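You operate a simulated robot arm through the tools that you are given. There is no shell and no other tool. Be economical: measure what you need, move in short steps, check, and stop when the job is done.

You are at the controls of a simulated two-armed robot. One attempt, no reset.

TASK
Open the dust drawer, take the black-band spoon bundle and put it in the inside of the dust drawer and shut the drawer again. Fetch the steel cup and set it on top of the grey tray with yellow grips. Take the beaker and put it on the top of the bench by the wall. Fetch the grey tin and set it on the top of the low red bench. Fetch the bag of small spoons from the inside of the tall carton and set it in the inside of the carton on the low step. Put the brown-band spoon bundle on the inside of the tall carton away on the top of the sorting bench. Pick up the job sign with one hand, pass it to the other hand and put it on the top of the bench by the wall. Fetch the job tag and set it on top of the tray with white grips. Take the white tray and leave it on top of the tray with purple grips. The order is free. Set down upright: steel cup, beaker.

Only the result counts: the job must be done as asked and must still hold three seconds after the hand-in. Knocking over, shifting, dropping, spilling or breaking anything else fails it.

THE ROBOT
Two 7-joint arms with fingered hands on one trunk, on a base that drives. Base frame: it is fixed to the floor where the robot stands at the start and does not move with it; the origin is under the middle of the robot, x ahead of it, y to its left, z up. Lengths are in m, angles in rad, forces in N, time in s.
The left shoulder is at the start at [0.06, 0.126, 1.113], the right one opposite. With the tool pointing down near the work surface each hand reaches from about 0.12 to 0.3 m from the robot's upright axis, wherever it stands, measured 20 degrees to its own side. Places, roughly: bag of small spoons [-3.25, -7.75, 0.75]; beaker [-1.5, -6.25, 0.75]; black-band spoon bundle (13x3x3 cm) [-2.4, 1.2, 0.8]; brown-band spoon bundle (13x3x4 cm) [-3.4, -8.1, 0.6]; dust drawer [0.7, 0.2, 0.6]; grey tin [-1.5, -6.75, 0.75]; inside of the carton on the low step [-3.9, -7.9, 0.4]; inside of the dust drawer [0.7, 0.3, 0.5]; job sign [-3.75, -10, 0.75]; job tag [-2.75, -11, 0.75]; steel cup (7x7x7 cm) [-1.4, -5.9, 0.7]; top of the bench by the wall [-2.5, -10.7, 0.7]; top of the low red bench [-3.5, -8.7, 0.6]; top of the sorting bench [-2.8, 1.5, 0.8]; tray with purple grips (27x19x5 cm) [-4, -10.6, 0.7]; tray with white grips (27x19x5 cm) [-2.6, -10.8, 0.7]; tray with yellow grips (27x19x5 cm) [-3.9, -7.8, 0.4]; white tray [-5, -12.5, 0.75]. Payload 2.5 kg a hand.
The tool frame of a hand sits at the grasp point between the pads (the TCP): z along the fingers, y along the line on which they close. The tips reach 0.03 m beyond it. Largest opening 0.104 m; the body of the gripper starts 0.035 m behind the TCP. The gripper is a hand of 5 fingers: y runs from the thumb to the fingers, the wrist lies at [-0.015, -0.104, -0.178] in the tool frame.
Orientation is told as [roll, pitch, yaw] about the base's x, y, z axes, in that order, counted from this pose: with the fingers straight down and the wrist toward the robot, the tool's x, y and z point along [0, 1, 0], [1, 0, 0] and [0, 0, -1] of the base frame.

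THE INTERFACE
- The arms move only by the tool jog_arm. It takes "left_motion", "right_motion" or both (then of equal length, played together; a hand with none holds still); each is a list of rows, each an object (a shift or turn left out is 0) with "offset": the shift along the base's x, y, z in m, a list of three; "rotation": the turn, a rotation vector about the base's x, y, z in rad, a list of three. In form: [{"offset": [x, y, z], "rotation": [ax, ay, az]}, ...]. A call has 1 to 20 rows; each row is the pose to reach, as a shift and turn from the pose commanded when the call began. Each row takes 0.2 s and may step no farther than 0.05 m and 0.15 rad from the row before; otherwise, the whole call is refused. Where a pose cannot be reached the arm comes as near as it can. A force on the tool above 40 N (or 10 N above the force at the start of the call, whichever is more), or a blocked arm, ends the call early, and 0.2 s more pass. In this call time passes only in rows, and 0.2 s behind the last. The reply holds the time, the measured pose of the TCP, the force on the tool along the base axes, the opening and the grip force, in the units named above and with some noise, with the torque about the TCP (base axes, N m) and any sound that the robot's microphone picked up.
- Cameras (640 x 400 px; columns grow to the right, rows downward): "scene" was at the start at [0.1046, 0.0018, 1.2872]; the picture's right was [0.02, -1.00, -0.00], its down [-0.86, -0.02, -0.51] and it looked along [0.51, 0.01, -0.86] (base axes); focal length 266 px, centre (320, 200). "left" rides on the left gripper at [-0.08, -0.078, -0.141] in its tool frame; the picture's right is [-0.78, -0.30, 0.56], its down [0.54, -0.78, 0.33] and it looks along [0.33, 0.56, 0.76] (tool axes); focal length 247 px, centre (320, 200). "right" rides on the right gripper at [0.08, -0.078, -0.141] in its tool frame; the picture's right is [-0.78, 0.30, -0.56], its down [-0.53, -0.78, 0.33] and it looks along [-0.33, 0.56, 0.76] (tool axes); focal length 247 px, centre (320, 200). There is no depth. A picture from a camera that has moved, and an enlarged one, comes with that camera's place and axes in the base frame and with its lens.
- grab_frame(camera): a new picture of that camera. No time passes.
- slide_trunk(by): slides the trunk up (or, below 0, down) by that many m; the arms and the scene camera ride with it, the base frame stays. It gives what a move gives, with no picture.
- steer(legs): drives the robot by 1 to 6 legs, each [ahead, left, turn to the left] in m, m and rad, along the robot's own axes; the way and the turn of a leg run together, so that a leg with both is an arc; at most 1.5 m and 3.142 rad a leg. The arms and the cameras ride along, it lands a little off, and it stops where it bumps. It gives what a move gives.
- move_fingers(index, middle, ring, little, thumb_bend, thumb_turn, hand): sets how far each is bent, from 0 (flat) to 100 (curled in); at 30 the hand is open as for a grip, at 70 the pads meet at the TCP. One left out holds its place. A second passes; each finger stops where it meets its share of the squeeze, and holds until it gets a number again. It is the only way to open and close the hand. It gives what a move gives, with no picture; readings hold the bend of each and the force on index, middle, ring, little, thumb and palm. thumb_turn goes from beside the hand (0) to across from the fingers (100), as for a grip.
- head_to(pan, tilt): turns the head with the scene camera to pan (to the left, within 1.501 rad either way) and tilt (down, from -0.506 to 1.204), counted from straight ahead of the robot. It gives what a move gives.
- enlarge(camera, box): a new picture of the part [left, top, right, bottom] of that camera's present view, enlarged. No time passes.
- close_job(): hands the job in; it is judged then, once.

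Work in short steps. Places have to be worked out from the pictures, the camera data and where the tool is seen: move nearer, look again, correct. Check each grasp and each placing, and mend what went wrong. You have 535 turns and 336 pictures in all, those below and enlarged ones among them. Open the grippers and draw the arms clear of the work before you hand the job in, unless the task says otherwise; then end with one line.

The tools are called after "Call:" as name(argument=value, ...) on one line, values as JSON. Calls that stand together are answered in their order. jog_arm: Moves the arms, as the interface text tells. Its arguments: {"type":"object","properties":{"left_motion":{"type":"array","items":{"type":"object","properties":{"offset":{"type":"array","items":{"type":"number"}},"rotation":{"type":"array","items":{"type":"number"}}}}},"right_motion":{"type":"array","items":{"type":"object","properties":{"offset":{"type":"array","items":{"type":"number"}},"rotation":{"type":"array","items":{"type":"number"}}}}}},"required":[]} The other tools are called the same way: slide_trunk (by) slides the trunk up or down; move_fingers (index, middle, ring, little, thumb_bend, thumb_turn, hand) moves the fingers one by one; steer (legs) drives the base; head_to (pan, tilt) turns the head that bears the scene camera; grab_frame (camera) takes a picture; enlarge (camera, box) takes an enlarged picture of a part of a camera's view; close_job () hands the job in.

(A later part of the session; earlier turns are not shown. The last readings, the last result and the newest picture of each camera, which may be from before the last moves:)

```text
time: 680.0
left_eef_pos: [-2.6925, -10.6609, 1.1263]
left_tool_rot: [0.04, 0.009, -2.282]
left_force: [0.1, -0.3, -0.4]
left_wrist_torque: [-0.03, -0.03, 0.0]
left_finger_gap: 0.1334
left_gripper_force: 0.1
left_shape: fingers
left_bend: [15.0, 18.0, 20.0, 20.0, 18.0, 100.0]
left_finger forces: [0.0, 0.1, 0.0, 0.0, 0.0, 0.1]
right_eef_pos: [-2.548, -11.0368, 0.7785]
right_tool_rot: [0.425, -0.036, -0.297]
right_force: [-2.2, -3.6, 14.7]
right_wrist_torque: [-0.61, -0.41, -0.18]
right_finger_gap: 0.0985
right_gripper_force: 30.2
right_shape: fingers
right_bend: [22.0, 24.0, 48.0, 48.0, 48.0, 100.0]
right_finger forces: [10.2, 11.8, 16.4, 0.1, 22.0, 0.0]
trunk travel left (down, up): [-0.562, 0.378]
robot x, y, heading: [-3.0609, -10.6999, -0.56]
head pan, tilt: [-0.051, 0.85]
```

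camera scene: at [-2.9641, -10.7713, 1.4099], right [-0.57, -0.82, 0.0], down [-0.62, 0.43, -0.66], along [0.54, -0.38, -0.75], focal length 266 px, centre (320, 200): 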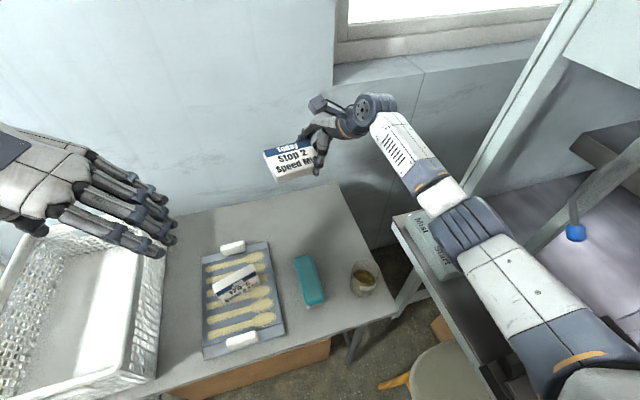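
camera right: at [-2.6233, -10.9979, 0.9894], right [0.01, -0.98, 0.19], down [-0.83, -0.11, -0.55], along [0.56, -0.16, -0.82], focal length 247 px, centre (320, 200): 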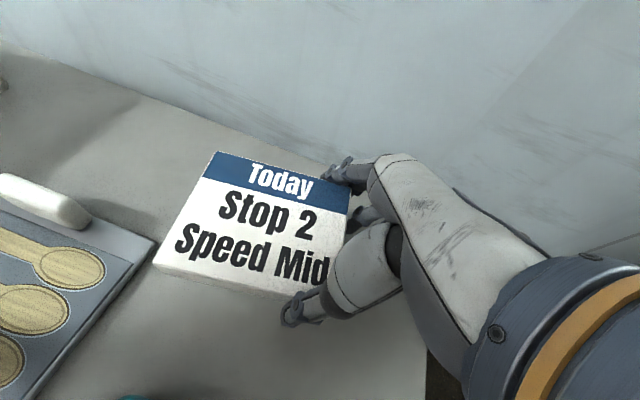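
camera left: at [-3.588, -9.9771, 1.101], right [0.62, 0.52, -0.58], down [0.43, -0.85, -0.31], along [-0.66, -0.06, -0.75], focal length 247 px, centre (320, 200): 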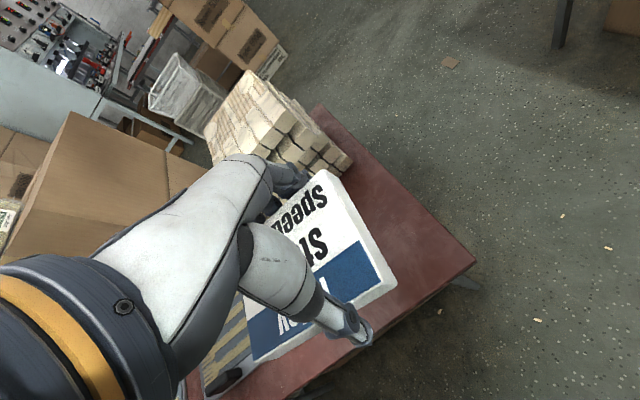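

The idle ring finger touched the bench. I open ring and little, then lower to real sign contact.

Call:
slide_trunk(by=0.006)

Call:
move_fingers(hand="right", ring=5, little=5)

Call:
slide_trunk(by=-0.012)

Call:
enlarge(camera="right", box=[80, 100, 440, 400])

```text
time: 680.6
left_eef_pos: [-2.6931, -10.6594, 1.1317]
left_tool_rot: [0.041, 0.008, -2.281]
left_force: [-0.4, -0.6, 0.1]
left_wrist_torque: [0.0, 0.0, 0.02]
left_finger_gap: 0.1332
left_gripper_force: 0.0
left_shape: fingers
left_bend: [15.0, 18.0, 20.0, 20.0, 18.0, 100.0]
left_finger forces: [0.0, 0.1, 0.0, 0.0, 0.0, 0.0]
right_eef_pos: [-2.5507, -11.0361, 0.7798]
right_tool_rot: [0.424, -0.025, -0.295]
right_force: [-1.3, -3.0, 7.5]
right_wrist_torque: [-0.4, -0.25, -0.11]
right_finger_gap: 0.0987
right_gripper_force: 26.5
right_shape: fingers
right_bend: [22.0, 24.0, 47.0, 48.0, 48.0, 100.0]
right_finger forces: [10.3, 11.8, 8.4, 0.0, 22.0, 0.0]
trunk travel left (down, up): [-0.568, 0.372]
robot x, y, heading: [-3.0604, -10.7052, -0.559]
head pan, tilt: [-0.051, 0.85]
```

```text
time: 681.6
left_eef_pos: [-2.6918, -10.6602, 1.1315]
left_tool_rot: [0.04, 0.006, -2.281]
left_force: [-0.3, 0.0, -0.6]
left_wrist_torque: [-0.01, -0.01, -0.01]
left_finger_gap: 0.1333
left_gripper_force: 0.0
left_shape: fingers
left_bend: [15.0, 18.0, 20.0, 20.0, 18.0, 100.0]
left_finger forces: [0.0, 0.1, 0.0, 0.0, 0.0, 0.0]
right_eef_pos: [-2.55, -11.0352, 0.7809]
right_tool_rot: [0.425, -0.025, -0.295]
right_force: [-0.5, 0.4, -0.1]
right_wrist_torque: [-0.02, 0.02, -0.01]
right_finger_gap: 0.0986
right_gripper_force: 22.4
right_shape: fingers
right_bend: [22.0, 24.0, 5.0, 5.0, 48.0, 100.0]
right_finger forces: [10.2, 11.8, 0.1, 0.1, 22.1, 0.0]
trunk travel left (down, up): [-0.568, 0.372]
robot x, y, heading: [-3.0601, -10.7056, -0.563]
head pan, tilt: [-0.051, 0.85]
```

```text
time: 682.2
left_eef_pos: [-2.6939, -10.6598, 1.1202]
left_tool_rot: [0.04, 0.007, -2.282]
left_force: [0.5, -0.2, -1.1]
left_wrist_torque: [0.0, -0.01, 0.02]
left_finger_gap: 0.1333
left_gripper_force: 0.1
left_shape: fingers
left_bend: [15.0, 18.0, 20.0, 20.0, 18.0, 100.0]
left_finger forces: [0.0, 0.0, 0.0, 0.0, 0.0, 0.0]
right_eef_pos: [-2.548, -11.0369, 0.7722]
right_tool_rot: [0.426, -0.032, -0.296]
right_force: [-1.6, -1.5, 9.5]
right_wrist_torque: [-0.28, -0.68, -0.12]
right_finger_gap: 0.0981
right_gripper_force: 27.4
right_shape: fingers
right_bend: [22.0, 25.0, 5.0, 5.0, 48.0, 100.0]
right_finger forces: [11.5, 22.2, 0.1, 0.1, 21.7, 0.1]
trunk travel left (down, up): [-0.556, 0.384]
robot x, y, heading: [-3.0596, -10.7066, -0.559]
head pan, tilt: [-0.051, 0.85]
```

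```text
1.33 times, centred on (260, 250) of right
camera zoom: at [-2.6234, -10.9983, 0.9309], right [0.0, -0.98, 0.2], down [-0.83, -0.11, -0.55], along [0.56, -0.16, -0.81], focal length 329 px, centre (400, 133)
```

zoom: 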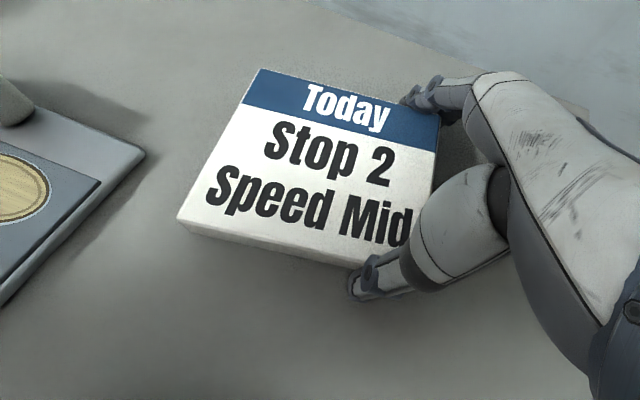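

Fingertips on the bench; the sign is only millimetres above. Release and lift.

Call:
move_fingers(hand="right", index=10, middle=10, thumb_bend=20)

Call:
jog_arm(right_motion=[{"offset": [-0.002, -0.01, 0.02]}, {"offset": [-0.004, -0.02, 0.05]}, {"offset": [-0.006, -0.03, 0.09]}, {"offset": [-0.006, -0.03, 0.13]}, {"offset": [-0.01, -0.03, 0.17]}, {"offset": [-0.02, -0.03, 0.21]}])

Call:
grab_frame(camera="scene")

```text
time: 683.2
left_eef_pos: [-2.6921, -10.661, 1.1188]
left_tool_rot: [0.038, 0.006, -2.28]
left_force: [0.0, 0.1, 0.0]
left_wrist_torque: [-0.02, 0.01, 0.04]
left_finger_gap: 0.1331
left_gripper_force: 0.0
left_shape: fingers
left_bend: [15.0, 18.0, 20.0, 20.0, 18.0, 100.0]
left_finger forces: [0.0, 0.0, 0.0, 0.1, 0.0, 0.0]
right_eef_pos: [-2.55, -11.0347, 0.7681]
right_tool_rot: [0.426, -0.025, -0.294]
right_force: [-0.6, 0.0, -1.2]
right_wrist_torque: [0.0, 0.01, 0.0]
right_finger_gap: 0.1384
right_gripper_force: 0.0
right_shape: fingers
right_bend: [10.0, 10.0, 5.0, 5.0, 20.0, 97.0]
right_finger forces: [0.0, 0.0, 0.0, 0.0, 0.0, 0.1]
trunk travel left (down, up): [-0.556, 0.384]
robot x, y, heading: [-3.0615, -10.7064, -0.564]
head pan, tilt: [-0.051, 0.85]
```

```text
time: 684.6
left_eef_pos: [-2.693, -10.6602, 1.1184]
left_tool_rot: [0.037, 0.008, -2.281]
left_force: [-0.1, -0.4, 0.6]
left_wrist_torque: [0.02, -0.03, 0.02]
left_finger_gap: 0.1331
left_gripper_force: 0.0
left_shape: fingers
left_bend: [15.0, 18.0, 20.0, 20.0, 18.0, 100.0]
left_finger forces: [0.0, 0.0, 0.0, 0.0, 0.1, 0.0]
right_eef_pos: [-2.5672, -11.0685, 0.9813]
right_tool_rot: [0.428, -0.025, -0.297]
right_force: [-0.1, -0.1, -0.7]
right_wrist_torque: [0.01, 0.0, 0.01]
right_finger_gap: 0.1388
right_gripper_force: 0.1
right_shape: fingers
right_bend: [10.0, 10.0, 5.0, 5.0, 20.0, 97.0]
right_finger forces: [0.0, 0.0, 0.1, 0.0, 0.1, 0.1]
trunk travel left (down, up): [-0.556, 0.384]
robot x, y, heading: [-3.0621, -10.7106, -0.56]
head pan, tilt: [-0.051, 0.85]
```

```text
54 pictures are left
camera scene: at [-2.9649, -10.7714, 1.3489], right [-0.57, -0.82, 0.0], down [-0.62, 0.43, -0.66], along [0.54, -0.38, -0.75], focal length 266 px, centre (320, 200)
```

scene: 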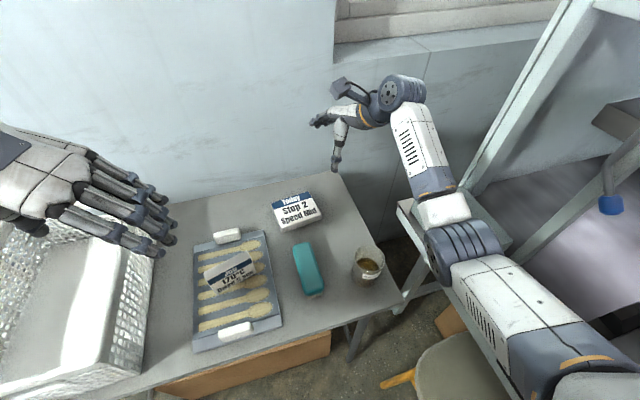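

The sign is on the bench. Last: the white tray. I level the right hand, raise, back out of the gap, and return to the main aisle.

Call:
jog_arm(right_motion=[{"rotation": [-0.103, 0.031, 0], "offset": [-0.01, 0.01, 0.02]}, {"rotation": [-0.206, 0.063, 0], "offset": [-0.02, 0.02, 0.04]}, {"rotation": [-0.309, 0.094, 0], "offset": [-0.04, 0.03, 0.05]}, {"rotation": [-0.411, 0.126, 0], "offset": [-0.06, 0.04, 0.06]}])

Call:
slide_trunk(by=0.12)

Call:
steer(legs=[[-0.5, 0.8, 0], [-1.42, -0.46, 0], [0, 0, -1.34]])

Call:
steer(legs=[[1.2, -0.2, 0]])

Call:
head_to(pan=0.4, tilt=0.4)

Call:
grab_frame(camera="scene")

```text
time: 685.6
left_eef_pos: [-2.6932, -10.6601, 1.1185]
left_tool_rot: [0.04, 0.009, -2.282]
left_force: [0.3, -0.2, -0.1]
left_wrist_torque: [0.0, -0.02, 0.03]
left_finger_gap: 0.1334
left_gripper_force: 0.1
left_shape: fingers
left_bend: [15.0, 18.0, 20.0, 20.0, 18.0, 100.0]
left_finger forces: [0.1, 0.0, 0.0, 0.0, 0.0, 0.1]
right_eef_pos: [-2.6301, -11.0253, 1.0365]
right_tool_rot: [-0.003, -0.021, -0.288]
right_force: [0.2, 0.1, 0.5]
right_wrist_torque: [-0.02, 0.0, 0.01]
right_finger_gap: 0.1386
right_gripper_force: 0.1
right_shape: fingers
right_bend: [10.0, 10.0, 5.0, 5.0, 20.0, 97.0]
right_finger forces: [0.0, 0.0, 0.1, 0.1, 0.0, 0.0]
trunk travel left (down, up): [-0.556, 0.384]
robot x, y, heading: [-3.0604, -10.7065, -0.561]
head pan, tilt: [-0.051, 0.85]
```

```text
time: 687.1
left_eef_pos: [-2.6931, -10.6596, 1.2383]
left_tool_rot: [0.039, 0.007, -2.283]
left_force: [-1.3, 0.1, -0.6]
left_wrist_torque: [0.02, 0.01, -0.01]
left_finger_gap: 0.1332
left_gripper_force: 0.0
left_shape: fingers
left_bend: [15.0, 18.0, 20.0, 20.0, 18.0, 100.0]
left_finger forces: [0.1, 0.1, 0.0, 0.1, 0.0, 0.1]
right_eef_pos: [-2.6282, -11.0259, 1.1574]
right_tool_rot: [-0.003, -0.021, -0.283]
right_force: [-0.9, 0.8, -0.9]
right_wrist_torque: [0.02, -0.01, -0.04]
right_finger_gap: 0.1386
right_gripper_force: 0.0
right_shape: fingers
right_bend: [10.0, 10.0, 5.0, 5.0, 20.0, 97.0]
right_finger forces: [0.0, 0.0, 0.1, 0.0, 0.0, 0.1]
trunk travel left (down, up): [-0.676, 0.264]
robot x, y, heading: [-3.0586, -10.7062, -0.559]
head pan, tilt: [-0.051, 0.85]
```

```text
time: 702.2
left_eef_pos: [-4.3592, -9.8218, 1.24]
left_tool_rot: [0.039, 0.007, 2.765]
left_force: [1.5, -0.4, -0.3]
left_wrist_torque: [-0.02, 0.0, 0.02]
left_finger_gap: 0.1332
left_gripper_force: 0.1
left_shape: fingers
left_bend: [15.0, 18.0, 20.0, 20.0, 18.0, 100.0]
left_finger forces: [0.0, 0.0, 0.0, 0.1, 0.0, 0.0]
right_eef_pos: [-4.684, -10.0005, 1.1574]
right_tool_rot: [-0.003, -0.019, -1.521]
right_force: [-0.1, -0.2, 0.1]
right_wrist_torque: [-0.02, 0.01, 0.0]
right_finger_gap: 0.139
right_gripper_force: 0.0
right_shape: fingers
right_bend: [10.0, 10.0, 5.0, 5.0, 20.0, 97.0]
right_finger forces: [0.0, 0.0, 0.1, 0.0, 0.0, 0.1]
trunk travel left (down, up): [-0.676, 0.264]
robot x, y, heading: [-4.5242, -9.4879, -1.793]
head pan, tilt: [-0.051, 0.85]
```

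```text
time: 705.7
left_eef_pos: [-4.6245, -10.3833, 1.2401]
left_tool_rot: [0.035, 0.015, 2.757]
left_force: [-0.2, 0.1, 0.9]
left_wrist_torque: [-0.04, -0.05, 0.03]
left_finger_gap: 0.1335
left_gripper_force: 0.1
left_shape: fingers
left_bend: [15.0, 18.0, 20.0, 20.0, 18.0, 100.0]
left_finger forces: [0.0, 0.0, 0.0, 0.1, 0.0, 0.1]
right_eef_pos: [-4.9496, -10.5599, 1.1566]
right_tool_rot: [0.003, -0.022, -1.528]
right_force: [-0.9, -0.1, -0.1]
right_wrist_torque: [-0.06, -0.04, 0.02]
right_finger_gap: 0.1388
right_gripper_force: 0.0
right_shape: fingers
right_bend: [10.0, 10.0, 5.0, 5.0, 20.0, 97.0]
right_finger forces: [0.0, 0.0, 0.0, 0.0, 0.1, 0.0]
trunk travel left (down, up): [-0.676, 0.264]
robot x, y, heading: [-4.7827, -10.0491, -1.806]
head pan, tilt: [-0.051, 0.85]
stopped in leg 1: the robot was blocked; the commanded pose is now the measured one
```

```text
time: 706.6
left_eef_pos: [-4.6209, -10.3829, 1.2388]
left_tool_rot: [0.04, 0.009, 2.758]
left_force: [-0.2, -0.3, -0.4]
left_wrist_torque: [0.01, -0.01, -0.01]
left_finger_gap: 0.1332
left_gripper_force: 0.0
left_shape: fingers
left_bend: [15.0, 18.0, 20.0, 20.0, 18.0, 100.0]
left_finger forces: [0.0, 0.1, 0.1, 0.2, 0.1, 0.0]
right_eef_pos: [-4.9448, -10.5605, 1.1581]
right_tool_rot: [-0.003, -0.022, -1.524]
right_force: [0.3, -0.1, -0.3]
right_wrist_torque: [-0.04, 0.04, 0.01]
right_finger_gap: 0.1389
right_gripper_force: 0.2
right_shape: fingers
right_bend: [10.0, 10.0, 5.0, 5.0, 20.0, 97.0]
right_finger forces: [0.1, 0.0, 0.1, 0.1, 0.0, 0.1]
trunk travel left (down, up): [-0.676, 0.264]
robot x, y, heading: [-4.7838, -10.0465, -1.803]
head pan, tilt: [0.4, 0.4]
```

```text
53 pictures are left
camera scene: at [-4.7789, -10.18, 1.508], right [-0.99, -0.16, 0.0], down [-0.06, 0.38, -0.92], along [0.15, -0.91, -0.39], focal length 266 px, centre (320, 200)
```

scene: 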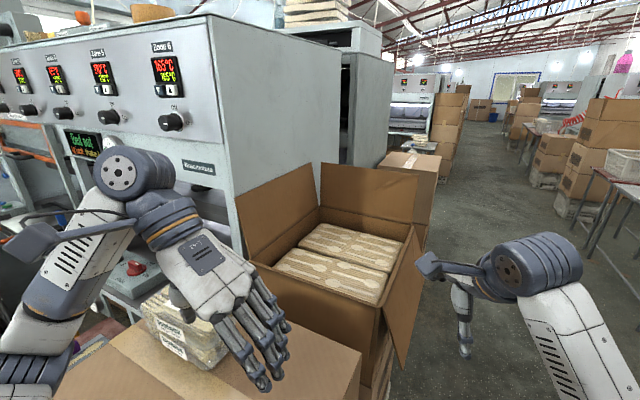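

I bumped the carton stack on the left. I back off, move right (west) into the aisle, and go on.

Call:
steer(legs=[[-0.2, 0, 0], [0, -0.5, 0]])

Call:
head_to(pan=0.2, tilt=0.6)

Call:
grab_frame(camera="scene")

```text
time: 710.7
left_eef_pos: [-5.0547, -10.0696, 1.2382]
left_tool_rot: [0.038, 0.009, 2.743]
left_force: [-0.3, -0.7, -0.5]
left_wrist_torque: [-0.01, -0.01, 0.04]
left_finger_gap: 0.1334
left_gripper_force: 0.0
left_shape: fingers
left_bend: [15.0, 18.0, 20.0, 20.0, 18.0, 100.0]
left_finger forces: [0.0, 0.0, 0.0, 0.0, 0.1, 0.1]
right_eef_pos: [-5.3825, -10.2424, 1.1566]
right_tool_rot: [-0.004, -0.022, -1.541]
right_force: [-1.3, 0.1, 0.3]
right_wrist_torque: [0.0, -0.07, -0.02]
right_finger_gap: 0.1387
right_gripper_force: 0.0
right_shape: fingers
right_bend: [10.0, 10.0, 5.0, 5.0, 20.0, 97.0]
right_finger forces: [0.1, 0.0, 0.0, 0.0, 0.1, 0.0]
trunk travel left (down, up): [-0.676, 0.264]
robot x, y, heading: [-5.2156, -9.7359, -1.824]
head pan, tilt: [0.4, 0.4]
```

```text
time: 711.5
left_eef_pos: [-5.0542, -10.0695, 1.2391]
left_tool_rot: [0.038, 0.01, 2.742]
left_force: [0.4, -0.8, -0.8]
left_wrist_torque: [-0.01, 0.01, 0.02]
left_finger_gap: 0.1333
left_gripper_force: 0.1
left_shape: fingers
left_bend: [15.0, 18.0, 20.0, 20.0, 18.0, 100.0]
left_finger forces: [0.0, 0.1, 0.0, 0.0, 0.0, 0.0]
right_eef_pos: [-5.3815, -10.242, 1.156]
right_tool_rot: [-0.004, -0.022, -1.539]
right_force: [0.8, 0.5, -0.3]
right_wrist_torque: [0.0, -0.01, -0.05]
right_finger_gap: 0.1386
right_gripper_force: 0.0
right_shape: fingers
right_bend: [10.0, 10.0, 5.0, 5.0, 20.0, 97.0]
right_finger forces: [0.0, 0.0, 0.1, 0.0, 0.0, 0.1]
trunk travel left (down, up): [-0.676, 0.264]
robot x, y, heading: [-5.2113, -9.7323, -1.819]
head pan, tilt: [0.201, 0.6]
```

```text
52 pictures are left
camera scene: at [-5.228, -9.8608, 1.4899], right [-1.0, 0.05, 0.0], down [0.03, 0.56, -0.83], along [-0.04, -0.82, -0.56], focal length 266 px, centre (320, 200)
```

scene: 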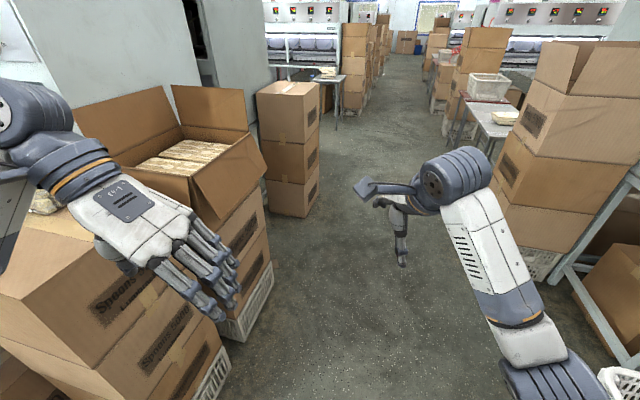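

The aisle is clear. I drive forward 1.4 m and look left for the white tray.

Call:
steer(legs=[[1.4, -0.02, 0]])

Call:
head_to(pan=0.4, tilt=0.5)

Call:
grab_frame(camera="scene")

```text
time: 718.3
left_eef_pos: [-5.4027, -11.385, 1.24]
left_tool_rot: [0.04, 0.01, 2.75]
left_force: [-0.1, 0.2, -0.4]
left_wrist_torque: [-0.02, 0.0, -0.01]
left_finger_gap: 0.1333
left_gripper_force: 0.0
left_shape: fingers
left_bend: [15.0, 18.0, 20.0, 20.0, 18.0, 100.0]
left_finger forces: [0.0, 0.0, 0.0, 0.0, 0.0, 0.1]
right_eef_pos: [-5.7289, -11.5603, 1.1567]
right_tool_rot: [-0.004, -0.022, -1.532]
right_force: [0.2, 0.3, -0.5]
right_wrist_torque: [-0.01, -0.01, 0.01]
right_finger_gap: 0.1389
right_gripper_force: 0.1
right_shape: fingers
right_bend: [10.0, 10.0, 5.0, 5.0, 20.0, 97.0]
right_finger forces: [0.1, 0.0, 0.0, 0.0, 0.1, 0.0]
trunk travel left (down, up): [-0.676, 0.264]
robot x, y, heading: [-5.5653, -11.0507, -1.814]
head pan, tilt: [0.201, 0.6]
```

```text
time: 719.0
left_eef_pos: [-5.4034, -11.3851, 1.2379]
left_tool_rot: [0.038, 0.008, 2.751]
left_force: [0.6, 0.3, -0.1]
left_wrist_torque: [0.0, -0.01, 0.02]
left_finger_gap: 0.1333
left_gripper_force: 0.0
left_shape: fingers
left_bend: [15.0, 18.0, 20.0, 20.0, 18.0, 100.0]
left_finger forces: [0.0, 0.0, 0.0, 0.1, 0.1, 0.1]
right_eef_pos: [-5.7282, -11.5605, 1.1573]
right_tool_rot: [-0.004, -0.024, -1.532]
right_force: [0.5, 0.5, -0.4]
right_wrist_torque: [0.01, 0.01, -0.02]
right_finger_gap: 0.1387
right_gripper_force: 0.0
right_shape: fingers
right_bend: [10.0, 10.0, 5.0, 5.0, 20.0, 97.0]
right_finger forces: [0.0, 0.0, 0.1, 0.0, 0.0, 0.1]
trunk travel left (down, up): [-0.676, 0.264]
robot x, y, heading: [-5.566, -11.0516, -1.808]
head pan, tilt: [0.4, 0.499]
```

```text
51 pictures are left
camera scene: at [-5.5597, -11.1787, 1.4989], right [-0.99, -0.16, 0.0], down [-0.07, 0.47, -0.88], along [0.14, -0.87, -0.48], focal length 266 px, centre (320, 200)
```

scene: 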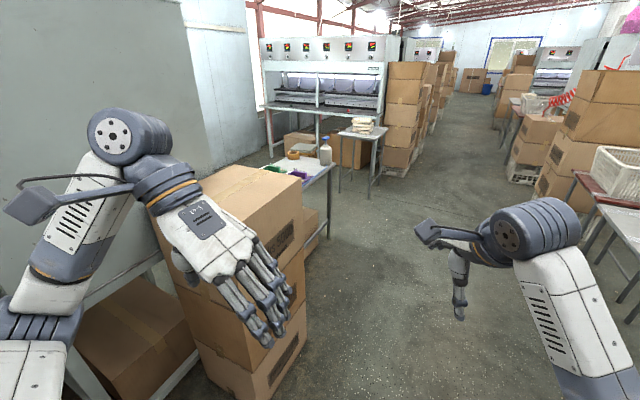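

I zoom on the small table behind the boxes.

Call:
enlarge(camera="scene", box=[230, 110, 390, 230])

```text
3.33 times, centred on (310, 170) of scene
camera zoom: at [-5.5597, -11.1787, 1.4989], right [-0.99, -0.16, 0.0], down [-0.07, 0.47, -0.88], along [0.14, -0.87, -0.48], focal length 888 px, centre (353, 300)
```

zoom: 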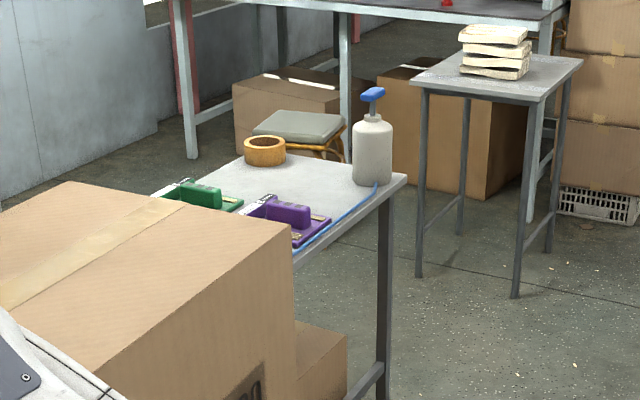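

White tray not visible yet. I go further and look left across that table.

Call:
steer(legs=[[0.9, 0, 0]])

Call:
head_to(pan=1.1, tilt=0.7)

Call:
grab_frame(camera="scene")

```text
time: 723.7
left_eef_pos: [-5.6124, -12.2417, 1.2385]
left_tool_rot: [0.038, 0.009, 2.753]
left_force: [-1.2, 0.0, 0.1]
left_wrist_torque: [-0.01, 0.0, 0.0]
left_finger_gap: 0.1333
left_gripper_force: 0.1
left_shape: fingers
left_bend: [15.0, 18.0, 20.0, 20.0, 18.0, 100.0]
left_finger forces: [0.0, 0.0, 0.0, 0.0, 0.0, 0.0]
right_eef_pos: [-5.9384, -12.4172, 1.1576]
right_tool_rot: [-0.003, -0.023, -1.529]
right_force: [-0.4, -0.3, 0.0]
right_wrist_torque: [0.03, 0.01, -0.01]
right_finger_gap: 0.139
right_gripper_force: 0.0
right_shape: fingers
right_bend: [10.0, 10.0, 5.0, 5.0, 20.0, 97.0]
right_finger forces: [0.0, 0.1, 0.0, 0.0, 0.0, 0.1]
trunk travel left (down, up): [-0.676, 0.264]
robot x, y, heading: [-5.771, -11.912, -1.809]
head pan, tilt: [0.4, 0.499]
```

```text
time: 724.7
left_eef_pos: [-5.6116, -12.242, 1.2405]
left_tool_rot: [0.04, 0.01, 2.752]
left_force: [0.0, -0.2, 0.5]
left_wrist_torque: [0.0, -0.01, -0.01]
left_finger_gap: 0.1331
left_gripper_force: 0.0
left_shape: fingers
left_bend: [15.0, 18.0, 20.0, 20.0, 18.0, 100.0]
left_finger forces: [0.0, 0.0, 0.0, 0.0, 0.1, 0.0]
right_eef_pos: [-5.9372, -12.4172, 1.1582]
right_tool_rot: [-0.005, -0.023, -1.53]
right_force: [0.0, -0.6, 0.5]
right_wrist_torque: [-0.01, 0.02, -0.02]
right_finger_gap: 0.1385
right_gripper_force: 0.0
right_shape: fingers
right_bend: [10.0, 10.0, 5.0, 5.0, 20.0, 97.0]
right_finger forces: [0.1, 0.0, 0.0, 0.0, 0.0, 0.0]
trunk travel left (down, up): [-0.676, 0.264]
robot x, y, heading: [-5.7716, -11.9102, -1.806]
head pan, tilt: [1.1, 0.7]
```

```text
49 pictures are left
camera scene: at [-5.7198, -12.0009, 1.4812], right [-0.65, -0.76, 0.0], down [-0.49, 0.42, -0.77], along [0.58, -0.5, -0.64], focal length 266 px, centre (320, 200)
```

scene: 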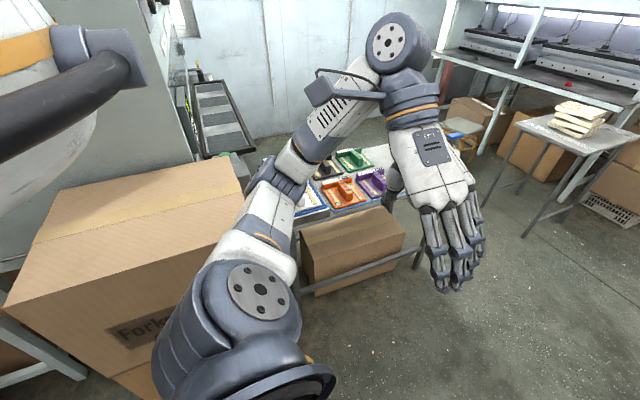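

Coloured trays lie on that table behind my left arm. I move a little further and turn to face the table.

Call:
steer(legs=[[0.35, 0, 0], [0, 0, 1.5]])

Call:
head_to(pan=0, tilt=0.7)

Call:
grab_frame(camera="scene")

```text
time: 730.6
left_eef_pos: [-5.5069, -12.1064, 1.2391]
left_tool_rot: [0.04, 0.01, -2.04]
left_force: [-0.6, 0.2, 0.8]
left_wrist_torque: [-0.02, 0.03, 0.0]
left_finger_gap: 0.1331
left_gripper_force: 0.2
left_shape: fingers
left_bend: [15.0, 18.0, 20.0, 20.0, 18.0, 100.0]
left_finger forces: [0.0, 0.1, 0.0, 0.1, 0.1, 0.1]
right_eef_pos: [-5.3579, -12.446, 1.1573]
right_tool_rot: [-0.004, -0.023, -0.038]
right_force: [1.1, 0.1, 0.8]
right_wrist_torque: [0.0, 0.03, 0.03]
right_finger_gap: 0.1385
right_gripper_force: 0.1
right_shape: fingers
right_bend: [10.0, 10.0, 5.0, 5.0, 20.0, 97.0]
right_finger forces: [0.0, 0.0, 0.1, 0.0, 0.1, 0.1]
trunk travel left (down, up): [-0.676, 0.264]
robot x, y, heading: [-5.8568, -12.2403, -0.325]
head pan, tilt: [1.1, 0.7]
```

```text
time: 731.9
left_eef_pos: [-5.5076, -12.1061, 1.2383]
left_tool_rot: [0.039, 0.01, -2.04]
left_force: [0.1, -0.2, 0.1]
left_wrist_torque: [-0.01, -0.01, -0.02]
left_finger_gap: 0.1334
left_gripper_force: 0.1
left_shape: fingers
left_bend: [15.0, 18.0, 20.0, 20.0, 18.0, 100.0]
left_finger forces: [0.0, 0.0, 0.0, 0.0, 0.1, 0.0]
right_eef_pos: [-5.3584, -12.4453, 1.1579]
right_tool_rot: [-0.003, -0.022, -0.04]
right_force: [-0.1, -0.1, 0.1]
right_wrist_torque: [-0.04, -0.02, -0.02]
right_finger_gap: 0.1389
right_gripper_force: 0.0
right_shape: fingers
right_bend: [10.0, 10.0, 5.0, 5.0, 20.0, 97.0]
right_finger forces: [0.1, 0.0, 0.0, 0.0, 0.0, 0.1]
trunk travel left (down, up): [-0.676, 0.264]
robot x, y, heading: [-5.8536, -12.2381, -0.32]
head pan, tilt: [0.0, 0.7]
```

```text
48 pictures are left
camera scene: at [-5.7371, -12.2781, 1.4812], right [-0.31, -0.95, 0.0], down [-0.61, 0.2, -0.76], along [0.73, -0.24, -0.64], focal length 266 px, centre (320, 200)
```

scene: 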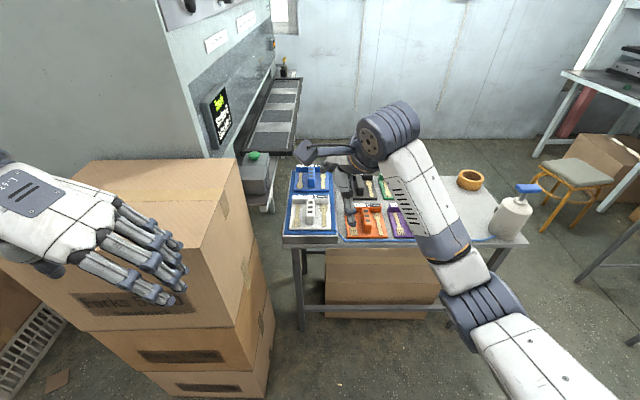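

The white tray is at the table's front-left. Zoom.

Call:
enlarge(camera="scene", box=[260, 150, 440, 260])

```text
3.56 times, centred on (350, 205) of scene
camera zoom: at [-5.7371, -12.2781, 1.4812], right [-0.31, -0.95, 0.0], down [-0.61, 0.2, -0.76], along [0.73, -0.24, -0.64], focal length 947 px, centre (213, 182)
```

zoom: 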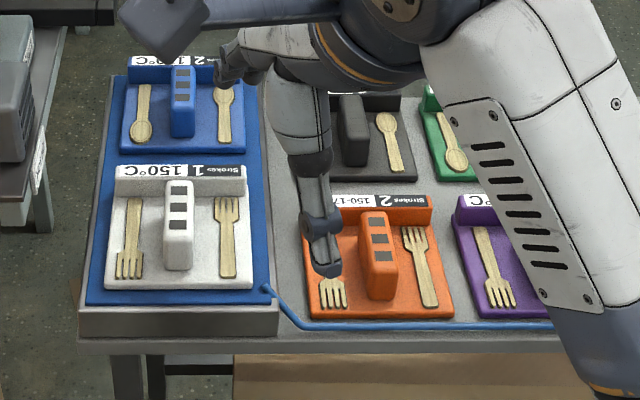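

The left side is blocked by a tall box stack, so I'll use the right hand, coming from the south-west. I reposition and turn the right hand to pinch the white tray's central handle.

Call:
steer(legs=[[0.1, -0.25, 0], [0, 0, 0.62], [0.2, -0.22, 0]])

Call:
move_fingers(hand="right", index=40, middle=40, ring=40, little=40, thumb_bend=38)

Call:
jog_arm(right_motion=[{"rotation": [0, 0, 0.137]}, {"rotation": [0, 0, 0.274]}, {"rotation": [0, 0, 0.411]}, {"rotation": [0, 0, 0.548]}, {"rotation": [0, 0, 0.68]}])

Call:
head_to(pan=0, tilt=0.85)

Call:
grab_frame(camera="scene")

Call:
grab_frame(camera="right")

```text
time: 737.2
left_eef_pos: [-5.3815, -12.3232, 1.2392]
left_tool_rot: [0.038, 0.01, -1.395]
left_force: [1.0, -0.3, -0.5]
left_wrist_torque: [-0.01, -0.01, 0.02]
left_finger_gap: 0.1333
left_gripper_force: 0.0
left_shape: fingers
left_bend: [15.0, 18.0, 20.0, 20.0, 18.0, 100.0]
left_finger forces: [0.0, 0.1, 0.0, 0.0, 0.1, 0.0]
right_eef_pos: [-5.0585, -12.5046, 1.1576]
right_tool_rot: [-0.005, -0.022, 0.606]
right_force: [-1.1, -0.8, -0.8]
right_wrist_torque: [0.04, 0.0, 0.03]
right_finger_gap: 0.1387
right_gripper_force: 0.2
right_shape: fingers
right_bend: [10.0, 10.0, 5.0, 5.0, 20.0, 97.0]
right_finger forces: [0.0, 0.0, 0.1, 0.0, 0.1, 0.0]
trunk travel left (down, up): [-0.676, 0.264]
robot x, y, heading: [-5.5771, -12.6376, 0.326]
head pan, tilt: [0.0, 0.7]
```

```text
time: 738.2
left_eef_pos: [-5.3814, -12.3221, 1.2379]
left_tool_rot: [0.038, 0.007, -1.397]
left_force: [0.0, 0.4, 0.4]
left_wrist_torque: [0.01, -0.01, -0.02]
left_finger_gap: 0.1332
left_gripper_force: 0.1
left_shape: fingers
left_bend: [15.0, 18.0, 20.0, 20.0, 18.0, 100.0]
left_finger forces: [0.1, 0.0, 0.1, 0.0, 0.0, 0.0]
right_eef_pos: [-5.0596, -12.5044, 1.1577]
right_tool_rot: [-0.003, -0.023, 0.604]
right_force: [0.0, 0.1, -0.6]
right_wrist_torque: [0.0, -0.02, 0.01]
right_finger_gap: 0.0811
right_gripper_force: 0.1
right_shape: fingers
right_bend: [40.0, 40.0, 40.0, 40.0, 38.0, 98.0]
right_finger forces: [0.0, 0.0, 0.0, 0.0, 0.0, 0.0]
trunk travel left (down, up): [-0.676, 0.264]
robot x, y, heading: [-5.5754, -12.6392, 0.326]
head pan, tilt: [0.0, 0.7]
```

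```text
time: 739.4
left_eef_pos: [-5.3814, -12.3235, 1.2382]
left_tool_rot: [0.038, 0.009, -1.396]
left_force: [0.6, 0.5, -0.5]
left_wrist_torque: [-0.01, 0.01, 0.02]
left_finger_gap: 0.1336
left_gripper_force: 0.0
left_shape: fingers
left_bend: [15.0, 18.0, 20.0, 20.0, 18.0, 100.0]
left_finger forces: [0.1, 0.0, 0.0, 0.0, 0.0, 0.0]
right_eef_pos: [-5.0593, -12.5039, 1.1576]
right_tool_rot: [-0.003, -0.025, 1.286]
right_force: [-0.1, 0.1, -0.6]
right_wrist_torque: [-0.01, -0.02, 0.01]
right_finger_gap: 0.0807
right_gripper_force: 0.1
right_shape: fingers
right_bend: [40.0, 40.0, 40.0, 40.0, 38.0, 98.0]
right_finger forces: [0.1, 0.0, 0.0, 0.0, 0.0, 0.0]
trunk travel left (down, up): [-0.676, 0.264]
robot x, y, heading: [-5.577, -12.6368, 0.323]
head pan, tilt: [0.0, 0.7]
```

```text
time: 740.1
left_eef_pos: [-5.3813, -12.3232, 1.2398]
left_tool_rot: [0.038, 0.01, -1.397]
left_force: [-0.6, 0.4, -0.6]
left_wrist_torque: [0.01, -0.03, -0.03]
left_finger_gap: 0.1332
left_gripper_force: 0.0
left_shape: fingers
left_bend: [15.0, 18.0, 20.0, 20.0, 18.0, 100.0]
left_finger forces: [0.0, 0.0, 0.1, 0.0, 0.1, 0.0]
right_eef_pos: [-5.059, -12.5049, 1.1574]
right_tool_rot: [-0.004, -0.023, 1.284]
right_force: [0.2, -0.2, 0.1]
right_wrist_torque: [0.02, -0.03, 0.01]
right_finger_gap: 0.0807
right_gripper_force: 0.0
right_shape: fingers
right_bend: [40.0, 40.0, 40.0, 40.0, 38.0, 98.0]
right_finger forces: [0.1, 0.0, 0.0, 0.0, 0.0, 0.0]
trunk travel left (down, up): [-0.676, 0.264]
robot x, y, heading: [-5.5746, -12.6396, 0.325]
head pan, tilt: [0.0, 0.85]
```

```text
46 pictures are left
camera scene: at [-5.4689, -12.5989, 1.469], right [0.32, -0.95, 0.0], down [-0.71, -0.24, -0.66], along [0.63, 0.21, -0.75], focal length 266 px, centre (320, 200)
```

scene: 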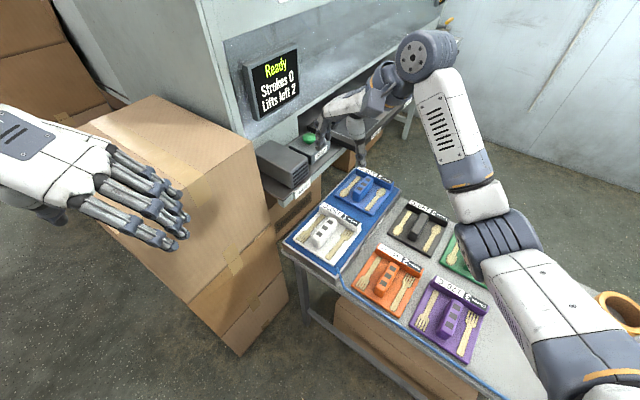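

```text
45 pictures are left
camera right: at [-5.1589, -12.5591, 1.2967], right [0.82, 0.05, 0.57], down [0.3, -0.89, -0.35], along [0.48, 0.45, -0.75], focal length 247 px, centre (320, 200)
```

right: 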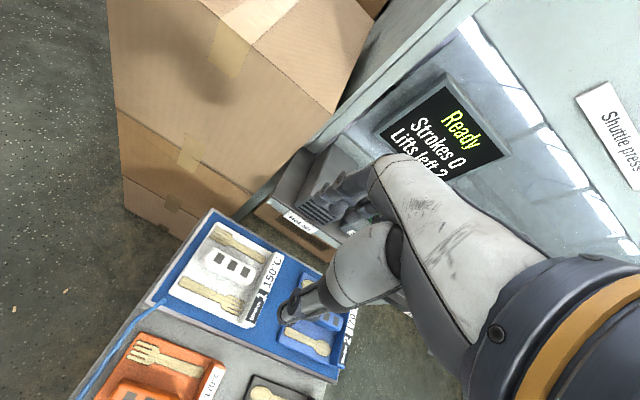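

Handle top ≈(-5.048,-12.47,0.85). I close in 7 cm, centre the right hand above the handle and lower partway.

Call:
steer(legs=[[0.07, 0, 0]])

Call:
jog_arm(right_motion=[{"offset": [-0.028, 0.006, -0.03]}, {"offset": [-0.055, 0.013, -0.06]}, {"offset": [-0.055, 0.013, -0.105]}, {"offset": [-0.055, 0.013, -0.15]}, {"offset": [-0.055, 0.013, -0.195]}, {"offset": [-0.055, 0.013, -0.235]}])

Call:
grab_frame(camera="right")

Call:
enlarge(camera="scene", box=[240, 130, 460, 300])

```text
time: 741.1
left_eef_pos: [-5.3121, -12.3002, 1.2382]
left_tool_rot: [0.038, 0.009, -1.395]
left_force: [1.0, -1.2, -0.4]
left_wrist_torque: [0.02, 0.02, -0.01]
left_finger_gap: 0.1334
left_gripper_force: 0.1
left_shape: fingers
left_bend: [15.0, 18.0, 20.0, 20.0, 18.0, 100.0]
left_finger forces: [0.0, 0.0, 0.0, 0.1, 0.0, 0.0]
right_eef_pos: [-4.9914, -12.4813, 1.1576]
right_tool_rot: [-0.002, -0.023, 1.285]
right_force: [0.4, 0.0, 0.5]
right_wrist_torque: [-0.01, -0.02, 0.01]
right_finger_gap: 0.081
right_gripper_force: 0.0
right_shape: fingers
right_bend: [40.0, 40.0, 40.0, 40.0, 38.0, 98.0]
right_finger forces: [0.0, 0.0, 0.1, 0.0, 0.0, 0.0]
trunk travel left (down, up): [-0.676, 0.264]
robot x, y, heading: [-5.5085, -12.615, 0.319]
head pan, tilt: [0.0, 0.85]
```

```text
time: 742.5
left_eef_pos: [-5.3128, -12.3, 1.2387]
left_tool_rot: [0.039, 0.01, -1.396]
left_force: [0.1, -0.3, -0.5]
left_wrist_torque: [0.04, -0.01, 0.02]
left_finger_gap: 0.1336
left_gripper_force: 0.1
left_shape: fingers
left_bend: [15.0, 18.0, 20.0, 20.0, 18.0, 100.0]
left_finger forces: [0.0, 0.0, 0.1, 0.0, 0.0, 0.0]
right_eef_pos: [-5.0401, -12.4669, 0.9228]
right_tool_rot: [-0.003, -0.023, 1.288]
right_force: [-0.3, 0.7, 0.2]
right_wrist_torque: [-0.04, -0.01, 0.02]
right_finger_gap: 0.081
right_gripper_force: 0.0
right_shape: fingers
right_bend: [40.0, 40.0, 40.0, 40.0, 38.0, 98.0]
right_finger forces: [0.0, 0.0, 0.0, 0.0, 0.1, 0.0]
trunk travel left (down, up): [-0.676, 0.264]
robot x, y, heading: [-5.5105, -12.6169, 0.321]
head pan, tilt: [0.0, 0.85]
```

```text
44 pictures are left
camera right: at [-5.1402, -12.5233, 1.0617], right [0.82, 0.05, 0.57], down [0.3, -0.89, -0.35], along [0.49, 0.46, -0.75], focal length 247 px, centre (320, 200)
```

right: 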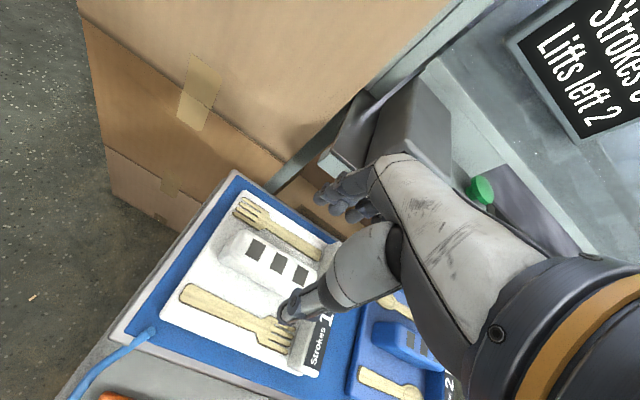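

```text
2.35 times, centred on (350, 215) of scene
camera zoom: at [-5.4017, -12.5764, 1.469], right [0.32, -0.95, 0.0], down [-0.71, -0.24, -0.66], along [0.63, 0.21, -0.75], focal length 627 px, centre (249, 165)
```

zoom: 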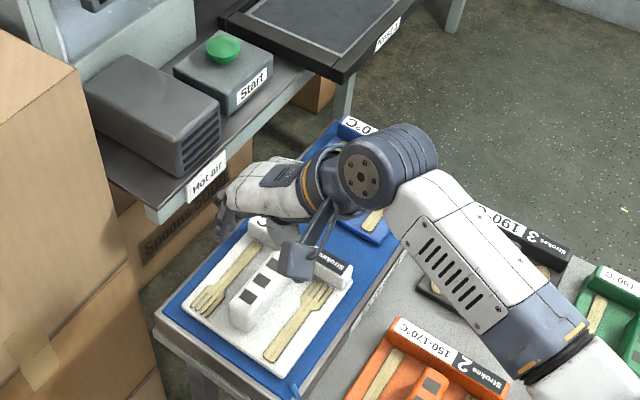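

Nearly centred; small correction and descend onto the handle.

Call:
jog_arm(right_motion=[{"offset": [-0.006, -0.005, -0.03]}, {"offset": [-0.006, -0.005, -0.06]}, {"offset": [-0.006, -0.005, -0.08]}])

Call:
grab_frame(camera="right")

```text
time: 743.3
left_eef_pos: [-5.314, -12.3001, 1.2401]
left_tool_rot: [0.037, 0.008, -1.396]
left_force: [0.0, 0.8, -0.8]
left_wrist_torque: [0.0, 0.0, -0.03]
left_finger_gap: 0.1334
left_gripper_force: 0.2
left_shape: fingers
left_bend: [15.0, 18.0, 20.0, 20.0, 18.0, 100.0]
left_finger forces: [0.1, 0.0, 0.0, 0.0, 0.0, 0.0]
right_eef_pos: [-5.052, -12.4728, 0.844]
right_tool_rot: [-0.003, -0.021, 1.285]
right_force: [-0.1, 0.1, -0.3]
right_wrist_torque: [-0.05, 0.02, 0.01]
right_finger_gap: 0.0812
right_gripper_force: 0.1
right_shape: fingers
right_bend: [40.0, 40.0, 40.0, 40.0, 38.0, 98.0]
right_finger forces: [0.0, 0.0, 0.1, 0.1, 0.1, 0.1]
trunk travel left (down, up): [-0.676, 0.264]
robot x, y, heading: [-5.5105, -12.6144, 0.324]
head pan, tilt: [0.0, 0.85]
```

```text
42 pictures are left
camera right: at [-5.1511, -12.5279, 0.9819], right [0.82, 0.05, 0.57], down [0.3, -0.89, -0.35], along [0.48, 0.46, -0.75], focal length 247 px, centre (320, 200)
```

right: 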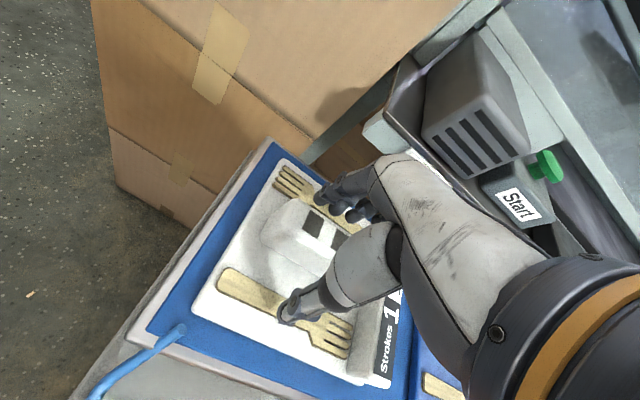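

The handle is between thumb and fingers. Lower 1.8 cm and close.

Call:
jog_arm(right_motion=[{"offset": [0, 0, -0.018]}])

Call:
move_fingers(hand="right", index=76, middle=76, ring=76, little=76, thumb_bend=74)

Call:
grab_frame(camera="right")

```text
time: 743.7
left_eef_pos: [-5.3145, -12.3021, 1.2395]
left_tool_rot: [0.041, 0.008, -1.397]
left_force: [0.4, -0.7, -0.6]
left_wrist_torque: [0.02, -0.02, -0.01]
left_finger_gap: 0.1338
left_gripper_force: 0.1
left_shape: fingers
left_bend: [15.0, 18.0, 20.0, 20.0, 18.0, 100.0]
left_finger forces: [0.1, 0.1, 0.0, 0.1, 0.0, 0.0]
right_eef_pos: [-5.0505, -12.4708, 0.8282]
right_tool_rot: [-0.007, -0.033, 1.285]
right_force: [-0.5, -0.9, 11.8]
right_wrist_torque: [0.32, -0.18, -0.01]
right_finger_gap: 0.0816
right_gripper_force: 6.4
right_shape: fingers
right_bend: [40.0, 39.0, 40.0, 40.0, 37.0, 98.0]
right_finger forces: [0.0, 10.8, 0.0, 0.0, 1.7, 0.1]
trunk travel left (down, up): [-0.676, 0.264]
robot x, y, heading: [-5.5083, -12.613, 0.319]
head pan, tilt: [0.0, 0.85]
```

```text
time: 744.7
left_eef_pos: [-5.3156, -12.3006, 1.2396]
left_tool_rot: [0.04, 0.009, -1.397]
left_force: [0.0, -0.4, -0.1]
left_wrist_torque: [-0.04, 0.01, -0.02]
left_finger_gap: 0.1333
left_gripper_force: 0.0
left_shape: fingers
left_bend: [15.0, 18.0, 20.0, 20.0, 18.0, 100.0]
left_finger forces: [0.0, 0.0, 0.1, 0.0, 0.0, 0.0]
right_eef_pos: [-5.0497, -12.4701, 0.8304]
right_tool_rot: [-0.013, -0.035, 1.286]
right_force: [6.3, 6.9, 32.2]
right_wrist_torque: [-1.73, 0.91, 0.35]
right_finger_gap: 0.0271
right_gripper_force: 42.3
right_shape: fingers
right_bend: [72.0, 72.0, 72.0, 74.0, 58.0, 100.0]
right_finger forces: [6.7, 6.3, 6.6, 6.3, 59.6, 0.1]
trunk travel left (down, up): [-0.676, 0.264]
robot x, y, heading: [-5.512, -12.6184, 0.323]
head pan, tilt: [0.0, 0.85]
```

```text
41 pictures are left
camera right: at [-5.1509, -12.5267, 0.9676], right [0.82, 0.05, 0.58], down [0.3, -0.89, -0.35], along [0.49, 0.46, -0.74], focal length 247 px, centre (320, 200)
```

right: 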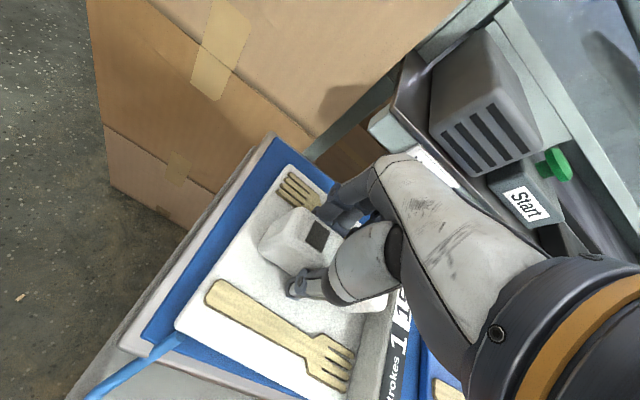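

Handle gripped by all fingers. Lift gently.

Call:
jog_arm(right_motion=[{"offset": [0, 0, 0.01]}, {"offset": [0, 0, 0.03]}, {"offset": [0, 0, 0.06]}, {"offset": [0, 0, 0.1]}, {"offset": [0, 0, 0.14]}])

Call:
grab_frame(camera="right")

Call:
grab_frame(camera="scene")

```text
time: 745.9
left_eef_pos: [-5.3142, -12.3013, 1.2388]
left_tool_rot: [0.039, 0.006, -1.397]
left_force: [-0.3, 0.0, -0.4]
left_wrist_torque: [0.01, 0.02, 0.04]
left_finger_gap: 0.1335
left_gripper_force: 0.0
left_shape: fingers
left_bend: [15.0, 18.0, 20.0, 20.0, 18.0, 100.0]
left_finger forces: [0.1, 0.1, 0.0, 0.0, 0.1, 0.0]
right_eef_pos: [-5.0539, -12.4724, 0.9614]
right_tool_rot: [-0.004, -0.021, 1.284]
right_force: [0.2, 0.1, -2.7]
right_wrist_torque: [0.05, 0.07, -0.01]
right_finger_gap: 0.0261
right_gripper_force: 24.7
right_shape: fingers
right_bend: [73.0, 74.0, 75.0, 76.0, 58.0, 98.0]
right_finger forces: [11.0, 6.9, 4.5, 0.8, 26.2, 0.1]
trunk travel left (down, up): [-0.676, 0.264]
robot x, y, heading: [-5.5136, -12.6141, 0.328]
head pan, tilt: [0.0, 0.85]
```

```text
40 pictures are left
camera right: at [-5.1532, -12.5271, 1.1018], right [0.82, 0.05, 0.56], down [0.3, -0.89, -0.35], along [0.48, 0.45, -0.75], focal length 247 px, centre (320, 200)
```

right: 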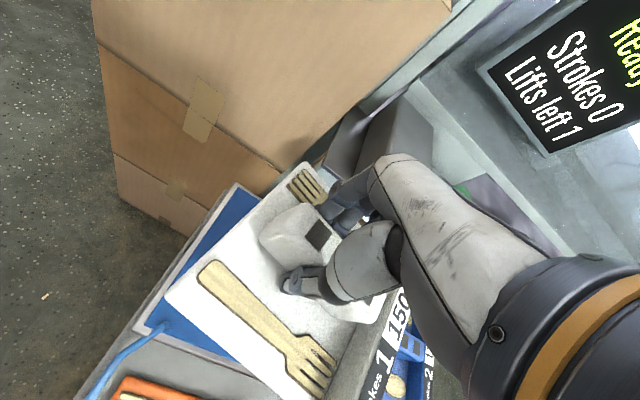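

```text
39 pictures are left
camera scene: at [-5.4016, -12.5764, 1.4689], right [0.32, -0.95, 0.0], down [-0.71, -0.24, -0.66], along [0.63, 0.21, -0.75], focal length 266 px, centre (320, 200)
```

scene: 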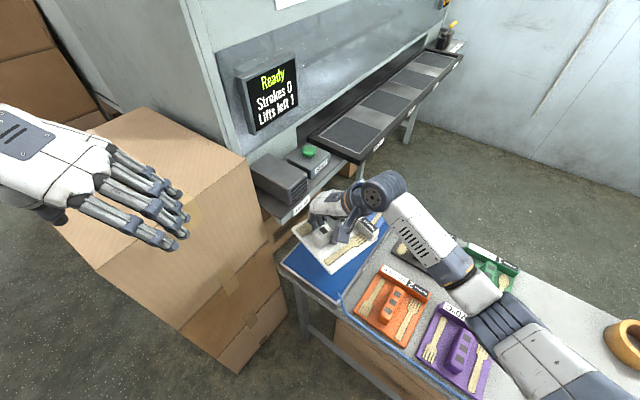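

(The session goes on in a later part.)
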